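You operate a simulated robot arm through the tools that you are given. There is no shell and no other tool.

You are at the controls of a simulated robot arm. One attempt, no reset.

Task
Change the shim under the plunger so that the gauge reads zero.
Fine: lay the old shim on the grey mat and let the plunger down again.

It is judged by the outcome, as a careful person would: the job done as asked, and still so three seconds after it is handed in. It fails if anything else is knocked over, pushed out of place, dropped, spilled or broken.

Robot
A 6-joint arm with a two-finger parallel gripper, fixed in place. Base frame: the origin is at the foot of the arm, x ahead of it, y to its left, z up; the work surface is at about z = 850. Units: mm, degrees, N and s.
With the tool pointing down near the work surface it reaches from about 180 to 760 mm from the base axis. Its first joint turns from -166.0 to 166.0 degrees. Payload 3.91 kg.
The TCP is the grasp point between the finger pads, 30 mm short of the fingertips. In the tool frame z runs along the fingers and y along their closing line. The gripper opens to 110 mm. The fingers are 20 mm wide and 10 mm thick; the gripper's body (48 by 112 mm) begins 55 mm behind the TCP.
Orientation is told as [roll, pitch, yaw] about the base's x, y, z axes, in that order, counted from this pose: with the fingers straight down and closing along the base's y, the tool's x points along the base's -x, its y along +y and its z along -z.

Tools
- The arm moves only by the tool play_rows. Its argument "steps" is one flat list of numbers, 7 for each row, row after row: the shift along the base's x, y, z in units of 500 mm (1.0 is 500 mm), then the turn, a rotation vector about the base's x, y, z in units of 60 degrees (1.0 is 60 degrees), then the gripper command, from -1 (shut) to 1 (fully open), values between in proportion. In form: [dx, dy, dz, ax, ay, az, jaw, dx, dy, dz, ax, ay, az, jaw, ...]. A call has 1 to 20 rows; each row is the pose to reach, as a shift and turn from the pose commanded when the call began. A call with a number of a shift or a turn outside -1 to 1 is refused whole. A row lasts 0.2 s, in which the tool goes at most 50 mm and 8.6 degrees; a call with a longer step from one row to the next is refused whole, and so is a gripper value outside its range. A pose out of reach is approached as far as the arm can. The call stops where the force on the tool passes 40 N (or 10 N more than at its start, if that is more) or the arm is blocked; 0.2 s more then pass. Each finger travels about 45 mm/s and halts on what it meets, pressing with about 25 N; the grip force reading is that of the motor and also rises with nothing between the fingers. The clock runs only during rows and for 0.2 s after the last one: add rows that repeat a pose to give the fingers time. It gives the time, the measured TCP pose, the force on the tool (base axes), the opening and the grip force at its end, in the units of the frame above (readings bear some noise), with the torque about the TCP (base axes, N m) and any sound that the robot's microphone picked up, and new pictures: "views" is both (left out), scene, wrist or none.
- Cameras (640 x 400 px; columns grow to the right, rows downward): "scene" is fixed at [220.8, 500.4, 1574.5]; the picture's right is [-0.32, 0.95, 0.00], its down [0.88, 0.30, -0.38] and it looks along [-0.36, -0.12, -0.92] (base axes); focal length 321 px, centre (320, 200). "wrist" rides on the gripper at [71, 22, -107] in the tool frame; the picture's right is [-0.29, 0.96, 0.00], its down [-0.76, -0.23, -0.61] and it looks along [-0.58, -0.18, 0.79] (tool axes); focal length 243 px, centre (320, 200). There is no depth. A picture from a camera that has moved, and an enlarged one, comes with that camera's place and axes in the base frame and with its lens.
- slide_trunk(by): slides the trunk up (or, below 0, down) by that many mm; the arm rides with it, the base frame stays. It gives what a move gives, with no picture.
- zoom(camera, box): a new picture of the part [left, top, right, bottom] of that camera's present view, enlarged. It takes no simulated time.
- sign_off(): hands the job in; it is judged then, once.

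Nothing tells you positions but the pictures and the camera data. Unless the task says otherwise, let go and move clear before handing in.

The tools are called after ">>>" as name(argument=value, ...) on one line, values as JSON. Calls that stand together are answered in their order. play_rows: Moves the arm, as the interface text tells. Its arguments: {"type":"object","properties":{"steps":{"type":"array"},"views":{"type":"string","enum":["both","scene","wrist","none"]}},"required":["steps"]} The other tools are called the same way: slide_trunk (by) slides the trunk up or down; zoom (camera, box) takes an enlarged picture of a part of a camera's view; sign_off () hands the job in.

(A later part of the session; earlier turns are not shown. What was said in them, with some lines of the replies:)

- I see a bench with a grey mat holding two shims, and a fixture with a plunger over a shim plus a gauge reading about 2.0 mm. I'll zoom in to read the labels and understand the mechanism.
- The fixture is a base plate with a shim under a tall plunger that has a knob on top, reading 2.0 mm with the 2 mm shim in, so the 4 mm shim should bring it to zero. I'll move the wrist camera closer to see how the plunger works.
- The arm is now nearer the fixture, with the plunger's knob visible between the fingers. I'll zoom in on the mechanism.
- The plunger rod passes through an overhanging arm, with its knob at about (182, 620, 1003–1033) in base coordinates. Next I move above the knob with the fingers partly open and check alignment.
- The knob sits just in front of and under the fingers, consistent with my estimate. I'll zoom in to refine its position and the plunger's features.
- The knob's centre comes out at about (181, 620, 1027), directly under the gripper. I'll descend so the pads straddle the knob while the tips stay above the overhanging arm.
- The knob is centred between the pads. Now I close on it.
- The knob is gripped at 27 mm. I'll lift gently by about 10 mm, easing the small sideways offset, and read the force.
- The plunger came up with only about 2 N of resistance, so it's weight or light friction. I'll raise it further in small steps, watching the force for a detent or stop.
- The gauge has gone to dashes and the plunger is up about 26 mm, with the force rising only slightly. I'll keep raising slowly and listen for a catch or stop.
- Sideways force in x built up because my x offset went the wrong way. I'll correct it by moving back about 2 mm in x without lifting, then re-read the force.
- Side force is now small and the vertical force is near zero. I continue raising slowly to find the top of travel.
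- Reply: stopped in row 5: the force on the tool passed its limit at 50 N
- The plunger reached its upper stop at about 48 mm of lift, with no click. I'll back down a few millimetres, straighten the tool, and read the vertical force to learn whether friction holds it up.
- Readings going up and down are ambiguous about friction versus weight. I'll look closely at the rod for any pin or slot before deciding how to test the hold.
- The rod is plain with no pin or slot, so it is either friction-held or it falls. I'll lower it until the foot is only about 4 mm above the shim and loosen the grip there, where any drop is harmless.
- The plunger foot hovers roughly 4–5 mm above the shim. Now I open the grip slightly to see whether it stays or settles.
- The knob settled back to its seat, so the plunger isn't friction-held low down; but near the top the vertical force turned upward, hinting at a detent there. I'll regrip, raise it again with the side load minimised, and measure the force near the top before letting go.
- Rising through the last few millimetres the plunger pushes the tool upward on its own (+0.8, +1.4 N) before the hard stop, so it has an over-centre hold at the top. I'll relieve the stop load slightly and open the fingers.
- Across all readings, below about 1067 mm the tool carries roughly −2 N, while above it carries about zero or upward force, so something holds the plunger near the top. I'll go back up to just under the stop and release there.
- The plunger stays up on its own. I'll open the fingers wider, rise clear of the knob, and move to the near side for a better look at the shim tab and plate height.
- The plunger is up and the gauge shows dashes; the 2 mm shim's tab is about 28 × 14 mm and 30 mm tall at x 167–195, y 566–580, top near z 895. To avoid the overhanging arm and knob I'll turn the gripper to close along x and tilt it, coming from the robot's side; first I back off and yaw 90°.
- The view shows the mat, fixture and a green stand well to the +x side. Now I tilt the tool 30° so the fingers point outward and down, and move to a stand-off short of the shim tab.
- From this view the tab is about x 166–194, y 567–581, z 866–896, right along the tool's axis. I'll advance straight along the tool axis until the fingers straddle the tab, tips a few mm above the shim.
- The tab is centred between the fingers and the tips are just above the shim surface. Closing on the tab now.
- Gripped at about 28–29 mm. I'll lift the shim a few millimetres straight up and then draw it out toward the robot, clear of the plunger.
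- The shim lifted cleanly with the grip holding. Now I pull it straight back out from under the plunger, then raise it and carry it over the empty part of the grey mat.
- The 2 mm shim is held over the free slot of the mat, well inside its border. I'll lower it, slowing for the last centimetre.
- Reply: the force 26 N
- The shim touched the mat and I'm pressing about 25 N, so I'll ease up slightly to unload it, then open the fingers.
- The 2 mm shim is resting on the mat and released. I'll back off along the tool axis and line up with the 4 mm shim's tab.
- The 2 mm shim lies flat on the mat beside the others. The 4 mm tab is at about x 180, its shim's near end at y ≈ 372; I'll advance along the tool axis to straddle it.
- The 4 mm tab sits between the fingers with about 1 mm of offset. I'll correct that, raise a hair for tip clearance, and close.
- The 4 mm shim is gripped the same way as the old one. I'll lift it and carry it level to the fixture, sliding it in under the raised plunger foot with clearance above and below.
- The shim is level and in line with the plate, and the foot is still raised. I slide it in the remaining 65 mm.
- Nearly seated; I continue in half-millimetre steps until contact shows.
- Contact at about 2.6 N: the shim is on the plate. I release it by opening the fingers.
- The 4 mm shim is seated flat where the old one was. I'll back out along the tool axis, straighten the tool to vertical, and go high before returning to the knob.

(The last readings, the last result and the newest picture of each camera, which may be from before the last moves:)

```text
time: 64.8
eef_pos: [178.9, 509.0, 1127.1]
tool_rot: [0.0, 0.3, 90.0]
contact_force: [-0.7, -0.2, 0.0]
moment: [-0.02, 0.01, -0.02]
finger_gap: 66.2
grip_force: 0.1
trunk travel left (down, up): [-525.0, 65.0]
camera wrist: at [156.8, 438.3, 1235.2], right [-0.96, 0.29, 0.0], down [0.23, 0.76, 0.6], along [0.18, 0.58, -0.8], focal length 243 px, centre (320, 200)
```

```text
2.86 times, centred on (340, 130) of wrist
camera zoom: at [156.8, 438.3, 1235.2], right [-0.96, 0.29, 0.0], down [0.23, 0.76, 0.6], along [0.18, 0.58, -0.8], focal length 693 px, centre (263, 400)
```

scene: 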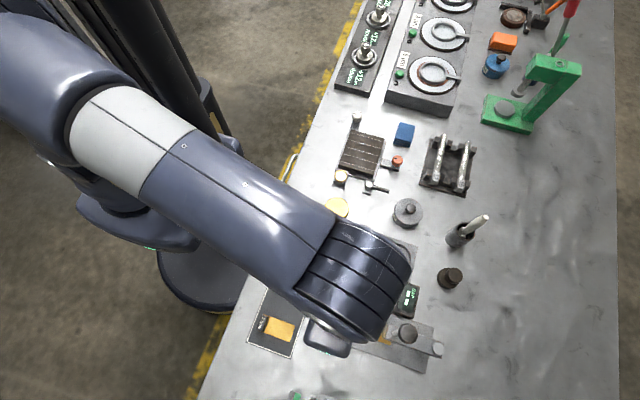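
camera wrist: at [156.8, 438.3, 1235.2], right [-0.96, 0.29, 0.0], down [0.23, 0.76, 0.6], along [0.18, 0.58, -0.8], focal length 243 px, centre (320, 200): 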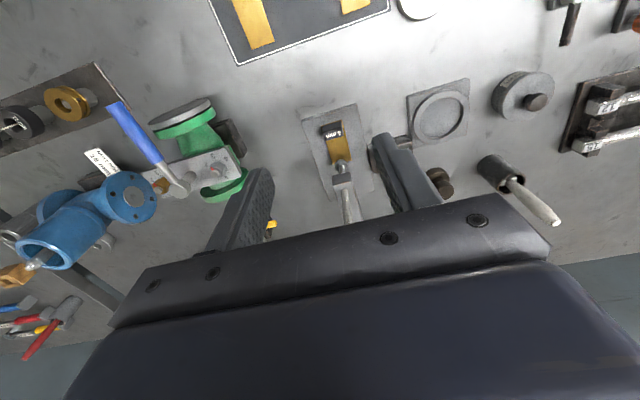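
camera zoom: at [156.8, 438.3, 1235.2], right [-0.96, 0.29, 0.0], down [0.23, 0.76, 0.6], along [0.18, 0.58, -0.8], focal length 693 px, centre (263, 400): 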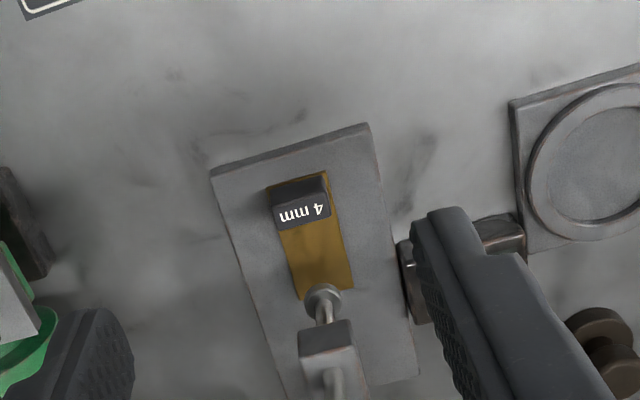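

The new shim lies squarely under the raised foot. I move over the knob, keeping the fingertips above it.

>>> play_rows(steps=[0.001, 0.05, 0, 0, 0, 0, 0.2, 0.002, 0.11, 0, 0, 0, 0, 0.2, 0.003, 0.17, 0, 0, 0, 0, 0.2, 0.0038, 0.21, 0, 0, 0, 0, 0.2, 0.0038, 0.2206, 0, 0, 0, 0, 0.2, 0.0038, 0.2206, 0, 0, 0, 0, 0.2], views="both")

>>> zoom(camera="wrist", box=[240, 60, 400, 220])

```text
time: 66.2
eef_pos: [178.6, 620.6, 1126.4]
tool_rot: [-0.1, 0.2, 89.9]
contact_force: [-0.5, 0.3, -0.4]
moment: [-0.02, -0.01, 0.0]
finger_gap: 65.7
grip_force: 0.1
trunk travel left (down, up): [-525.0, 65.0]
camera wrist: at [157.2, 548.5, 1233.6], right [-0.96, 0.29, 0.0], down [0.23, 0.76, 0.61], along [0.18, 0.58, -0.8], focal length 243 px, centre (320, 200)
```

scene: 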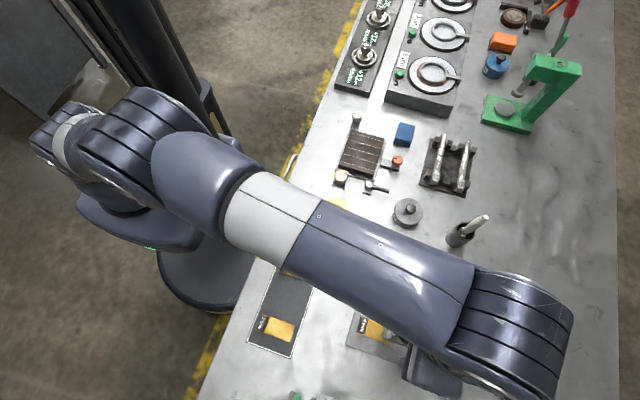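
wrist: 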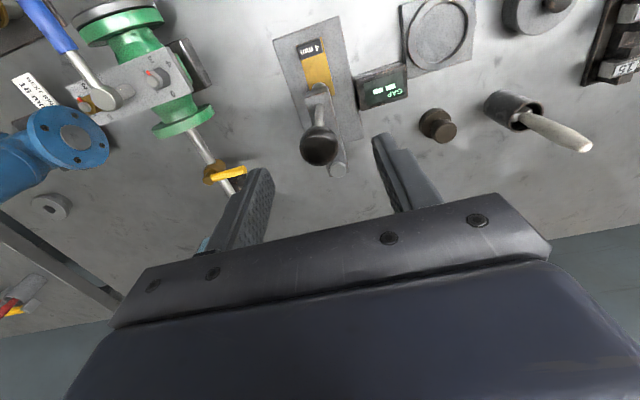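

```text
2.50 times, centred on (320, 140) of wrist
camera zoom: at [157.2, 548.5, 1233.6], right [-0.96, 0.29, 0.0], down [0.23, 0.76, 0.61], along [0.18, 0.58, -0.8], focal length 606 px, centre (320, 350)
```

zoom: 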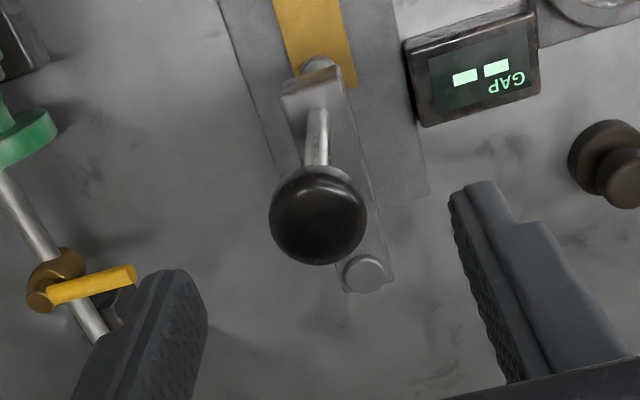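

The knob is centred under the gripper and the gauge is visible too. I descend around the knob and close on it.

>>> play_rows(steps=[0, 0, -0.04, 0, 0, 0, 0.2, 0, 0, -0.075, 0, 0, 0, 0.2, 0, 0, -0.1, 0, 0, 0, 0.2, 0, 0, -0.1, 0, 0, 0, 0.2, 0, 0, -0.1, 0, 0, 0, -0.2, 0, 0, -0.1, 0, 0, 0, -0.6, 0, 0, -0.1, 0, 0, 0, -1, 0, 0, -0.1, 0, 0, 0, -1, 0, 0, -0.1, 0, 0, 0, -1], views="wrist")

>>> zoom(camera="wrist", box=[220, 60, 440, 220])

```text
time: 68.2
eef_pos: [179.3, 618.9, 1077.6]
tool_rot: [0.0, 0.1, 89.9]
contact_force: [2.3, 1.0, -0.8]
moment: [0.0, -0.04, -0.07]
finger_gap: 27.3
grip_force: 45.1
trunk travel left (down, up): [-525.0, 65.0]
camera wrist: at [158.0, 548.7, 1185.2], right [-0.96, 0.29, 0.0], down [0.23, 0.76, 0.61], along [0.18, 0.58, -0.8], focal length 243 px, centre (320, 200)
```

wrist: 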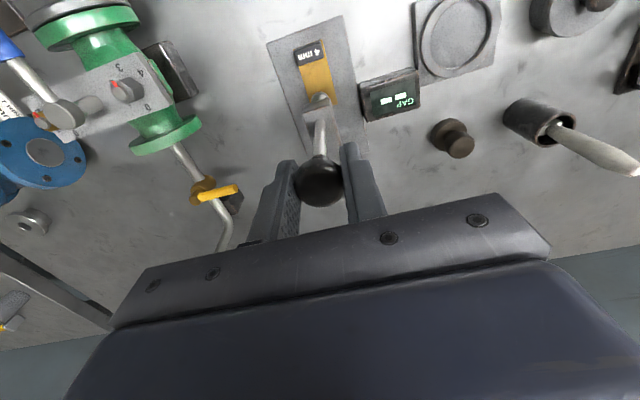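

```text
2.50 times, centred on (330, 140) of wrist
camera zoom: at [158.0, 548.7, 1185.2], right [-0.96, 0.29, 0.0], down [0.23, 0.76, 0.61], along [0.18, 0.58, -0.8], focal length 606 px, centre (295, 350)
```

zoom: 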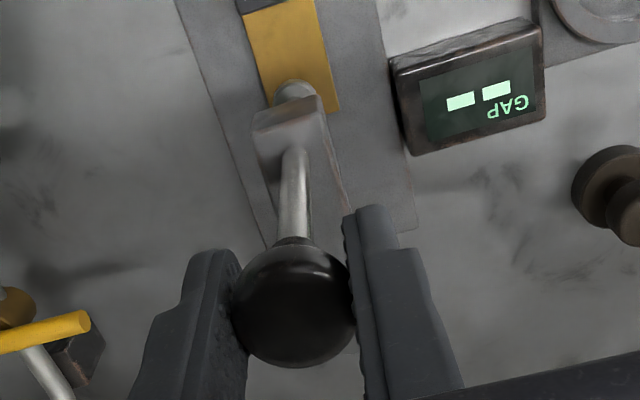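

The knob is gripped. I'll lower the plunger smoothly about 40 mm, then finish in small steps until the foot rests on the shim.

>>> play_rows(steps=[0.001, 0, -0.01, 0, 0, 0, -1, 0.001, 0, -0.02, 0, 0, 0, -1, 0.001, 0, -0.03, 0, 0, 0, -1, 0.001, 0, -0.04, 0, 0, 0, -1, 0.001, 0, -0.05, 0, 0, 0, -1, 0.001, 0, -0.06, 0, 0, 0, -1, 0.001, 0, -0.07, 0, 0, 0, -1, 0.001, 0, -0.078, 0, 0, 0, -1, 0.001, 0, -0.078, 0, 0, 0, -1], views="wrist")

>>> zoom(camera="wrist", box=[220, 40, 440, 220])

```text
time: 70.2
eef_pos: [180.0, 620.0, 1038.3]
tool_rot: [0.0, 0.2, 89.9]
contact_force: [-12.4, 5.6, -1.9]
moment: [0.22, 0.17, 0.06]
finger_gap: 26.8
grip_force: 44.9
trunk travel left (down, up): [-525.0, 65.0]
camera wrist: at [158.2, 548.7, 1145.6], right [-0.96, 0.29, 0.0], down [0.23, 0.76, 0.61], along [0.18, 0.58, -0.8], focal length 243 px, centre (320, 200)
```

wrist: 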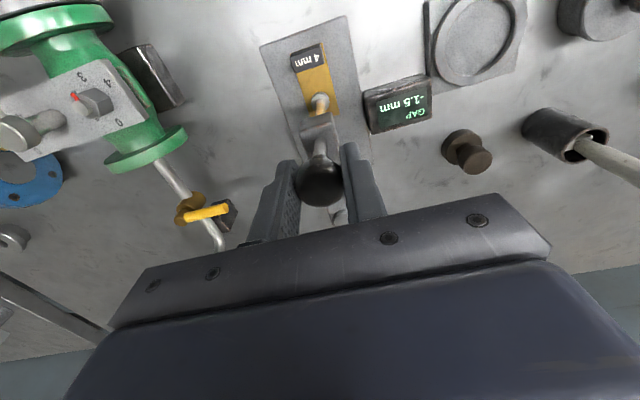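

```text
2.22 times, centred on (330, 130) of wrist
camera zoom: at [158.2, 548.7, 1145.6], right [-0.96, 0.29, 0.0], down [0.23, 0.76, 0.61], along [0.18, 0.58, -0.8], focal length 539 px, centre (298, 356)
```

zoom: 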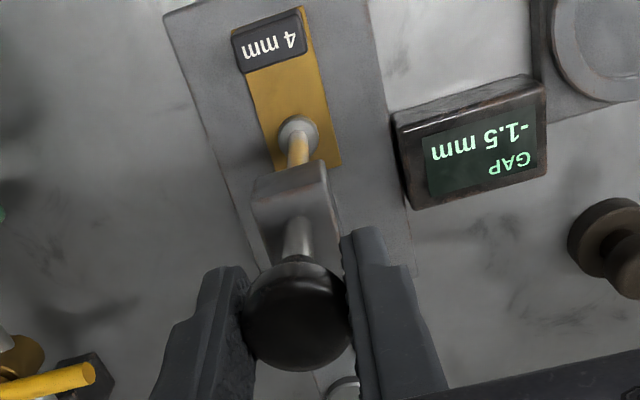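

The gauge now reads −1.5 mm with the foot still slightly above the shim, so it will reach zero once seated. I'll ease the side load and lower the last 1.5 mm.

>>> play_rows(steps=[-0.001, 0.0004, -0.001, 0, 0, 0, -1, -0.002, 0.0006, -0.002, 0, 0, 0, -1, -0.002, 0.0006, -0.003, 0, 0, 0, -1, -0.002, 0.0006, -0.003, 0, 0, 0, -1], views="wrist")

>>> zoom(camera="wrist", box=[220, 40, 440, 220])

```text
time: 71.2
eef_pos: [180.3, 619.6, 1036.6]
tool_rot: [-0.1, 0.2, 89.9]
contact_force: [-7.8, 4.1, -2.5]
moment: [-0.1, 0.02, -0.08]
finger_gap: 27.2
grip_force: 45.1
trunk travel left (down, up): [-525.0, 65.0]
camera wrist: at [157.9, 548.8, 1144.3], right [-0.96, 0.29, 0.0], down [0.23, 0.76, 0.61], along [0.18, 0.58, -0.8], focal length 243 px, centre (320, 200)
```

wrist: 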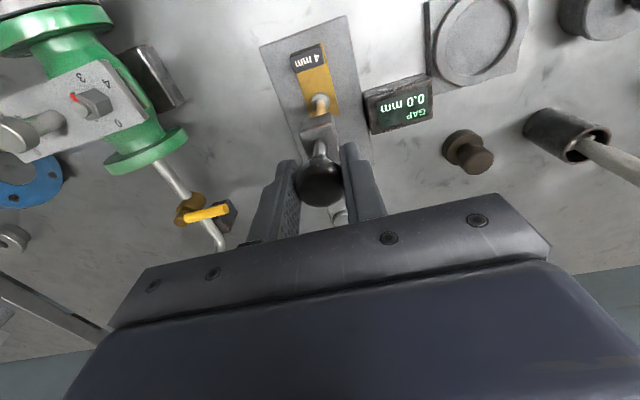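

```text
2.22 times, centred on (330, 130) of wrist
camera zoom: at [157.9, 548.8, 1144.3], right [-0.96, 0.29, 0.0], down [0.23, 0.76, 0.61], along [0.18, 0.58, -0.8], focal length 539 px, centre (298, 356)
```

zoom: 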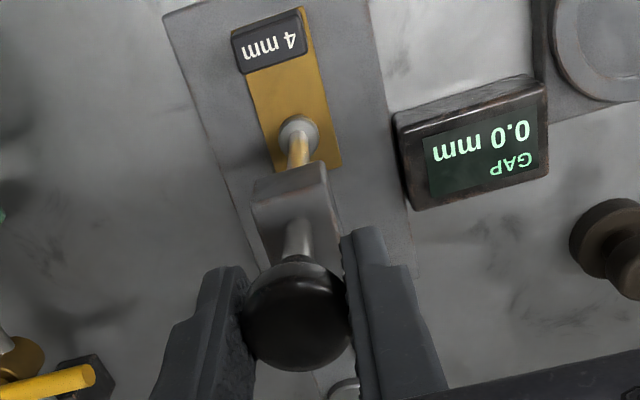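

The gauge reads 0.0 mm. I ease off the side load, open the fingers and rise straight up off the knob.

>>> play_rows(steps=[-0.001, 0.0006, 0, 0, 0, 0, -1, -0.0014, 0.0008, 0, 0, 0, 0, -0.4, -0.0014, 0.0008, 0, 0, 0, 0, -0.1, -0.0014, 0.0008, 0, 0, 0, 0, 0.2, -0.0014, 0.0008, 0, 0, 0, 0, 0.2, -0.0014, 0.0008, 0, 0, 0, 0, 0.2], views="wrist")

>>> zoom(camera="wrist", box=[220, 40, 440, 220])

```text
time: 72.6
eef_pos: [180.8, 619.9, 1036.7]
tool_rot: [0.0, 0.2, 89.8]
contact_force: [0.3, -0.2, -0.1]
moment: [0.0, -0.02, 0.0]
finger_gap: 65.8
grip_force: 0.0
trunk travel left (down, up): [-525.0, 65.0]
camera wrist: at [157.8, 548.6, 1144.0], right [-0.96, 0.29, 0.0], down [0.23, 0.76, 0.61], along [0.18, 0.58, -0.8], focal length 243 px, centre (320, 200)
```

wrist: 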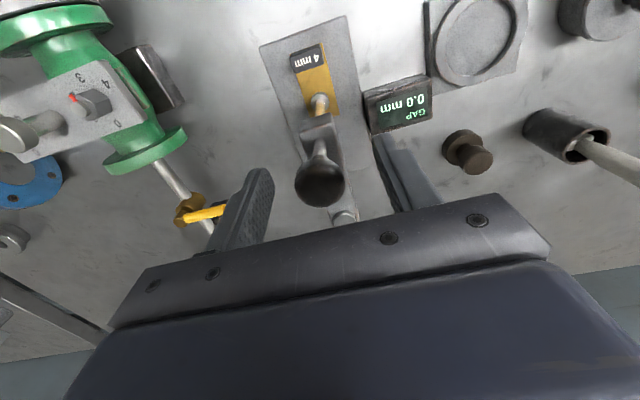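

```text
2.22 times, centred on (330, 130) of wrist
camera zoom: at [157.8, 548.6, 1144.0], right [-0.96, 0.29, 0.0], down [0.23, 0.76, 0.61], along [0.18, 0.58, -0.8], focal length 539 px, centre (298, 356)
```

zoom: 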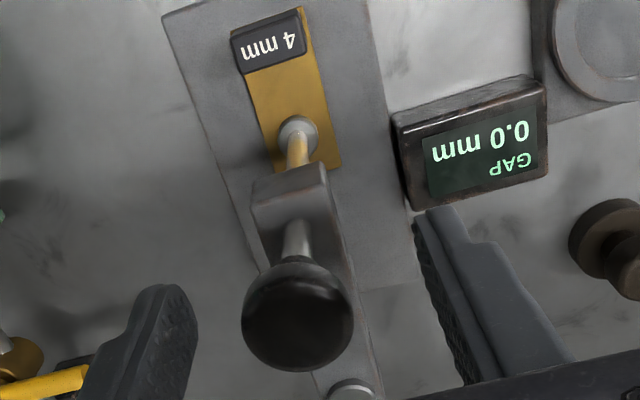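

The gauge stays at 0.0 mm with the plunger released onto the 4 mm shim. I'll rise clear and retreat toward the robot for a final check of everything.

>>> play_rows(steps=[0, 0, 0.03, 0, 0, 0, 0.2, 0, 0, 0.08, 0, 0, 0, 0.2, 0, 0, 0.15, 0, 0, 0, 0.2, 0, 0, 0.23, 0, 0, 0, 0.2, 0, -0.08, 0.26, 0, 0, 0, 0.2, 0, -0.16, 0.3, 0, 0, 0, 0.2, -0.02, -0.24, 0.34, 0, 0, 0, 0.2, -0.06, -0.32, 0.36, 0, 0, 0, 0.2, -0.12, -0.38, 0.38, 0, 0, 0, 0.2, -0.2, -0.42, 0.4, 0, 0, 0, 0.2, -0.28, -0.46, 0.4, 0, 0, 0, 0.2, -0.36, -0.5, 0.4, 0, 0, 0, 0.2, -0.36, -0.5, 0.4, 0, 0, 0, 0.2], views="both")

>>> zoom(camera="scene", box=[230, 230, 450, 390])

```text
time: 75.4
eef_pos: [0.7, 367.8, 1235.8]
tool_rot: [0.1, 0.2, 89.9]
contact_force: [0.3, -0.5, 0.3]
moment: [-0.01, -0.01, 0.03]
finger_gap: 65.8
grip_force: 0.2
trunk travel left (down, up): [-525.0, 65.0]
camera wrist: at [-22.7, 297.8, 1343.7], right [-0.96, 0.29, 0.0], down [0.23, 0.76, 0.61], along [0.18, 0.58, -0.8], focal length 243 px, centre (320, 200)
```

scene: 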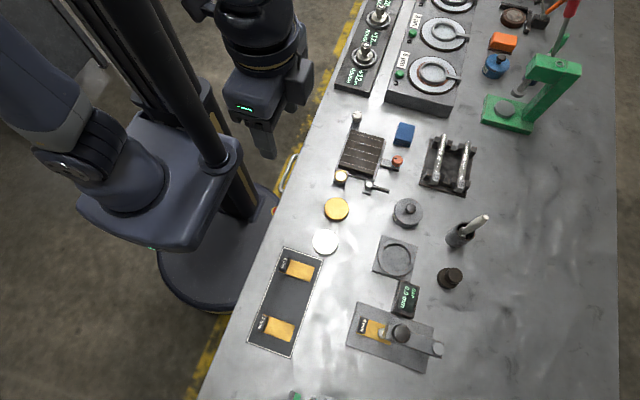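
wrist: 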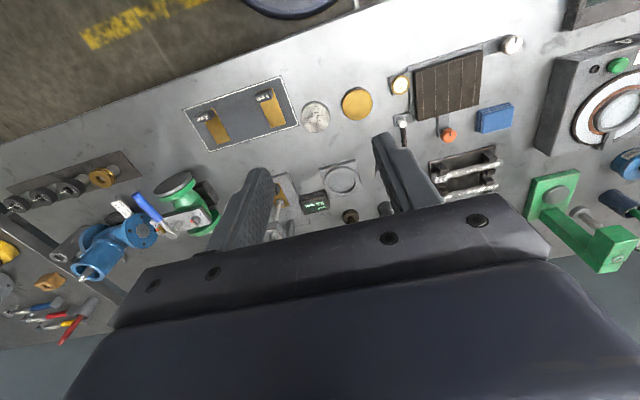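

```text
2.50 times, centred on (340, 310) of scene
camera zoom: at [220.8, 500.4, 1574.5], right [-0.32, 0.95, 0.0], down [0.88, 0.3, -0.38], along [-0.36, -0.12, -0.92], focal length 804 px, centre (270, -75)
```

zoom: 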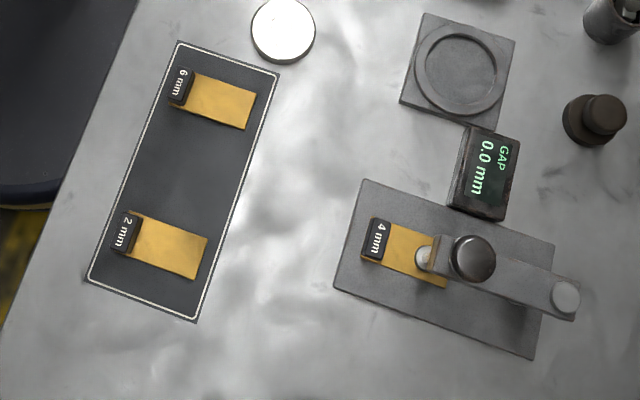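

The gauge reads 0.0 mm with the 4 mm shim under the lowered plunger. The old 2 mm shim lies on the grey mat, everything else is where it was, and the arm is clear, so I hand in the job.

>>> sign_off()

```text
The job is handed in.
```

The gauge reads 0.0 mm. I swapped the 2 mm shim for the 4 mm one and let the plunger back down onto it.

The old 2 mm shim lies flat on the grey mat, beside the 6 mm one. The gripper let go of everything and moved clear before I handed in. In the last pictures nothing else on the bench looked moved.

While lifting the plunger I pulled it against its upper stop once, and the arm cut out at 50 N. I also pressed the old shim onto the mat with about 25 N before easing off. I saw no damage from either.
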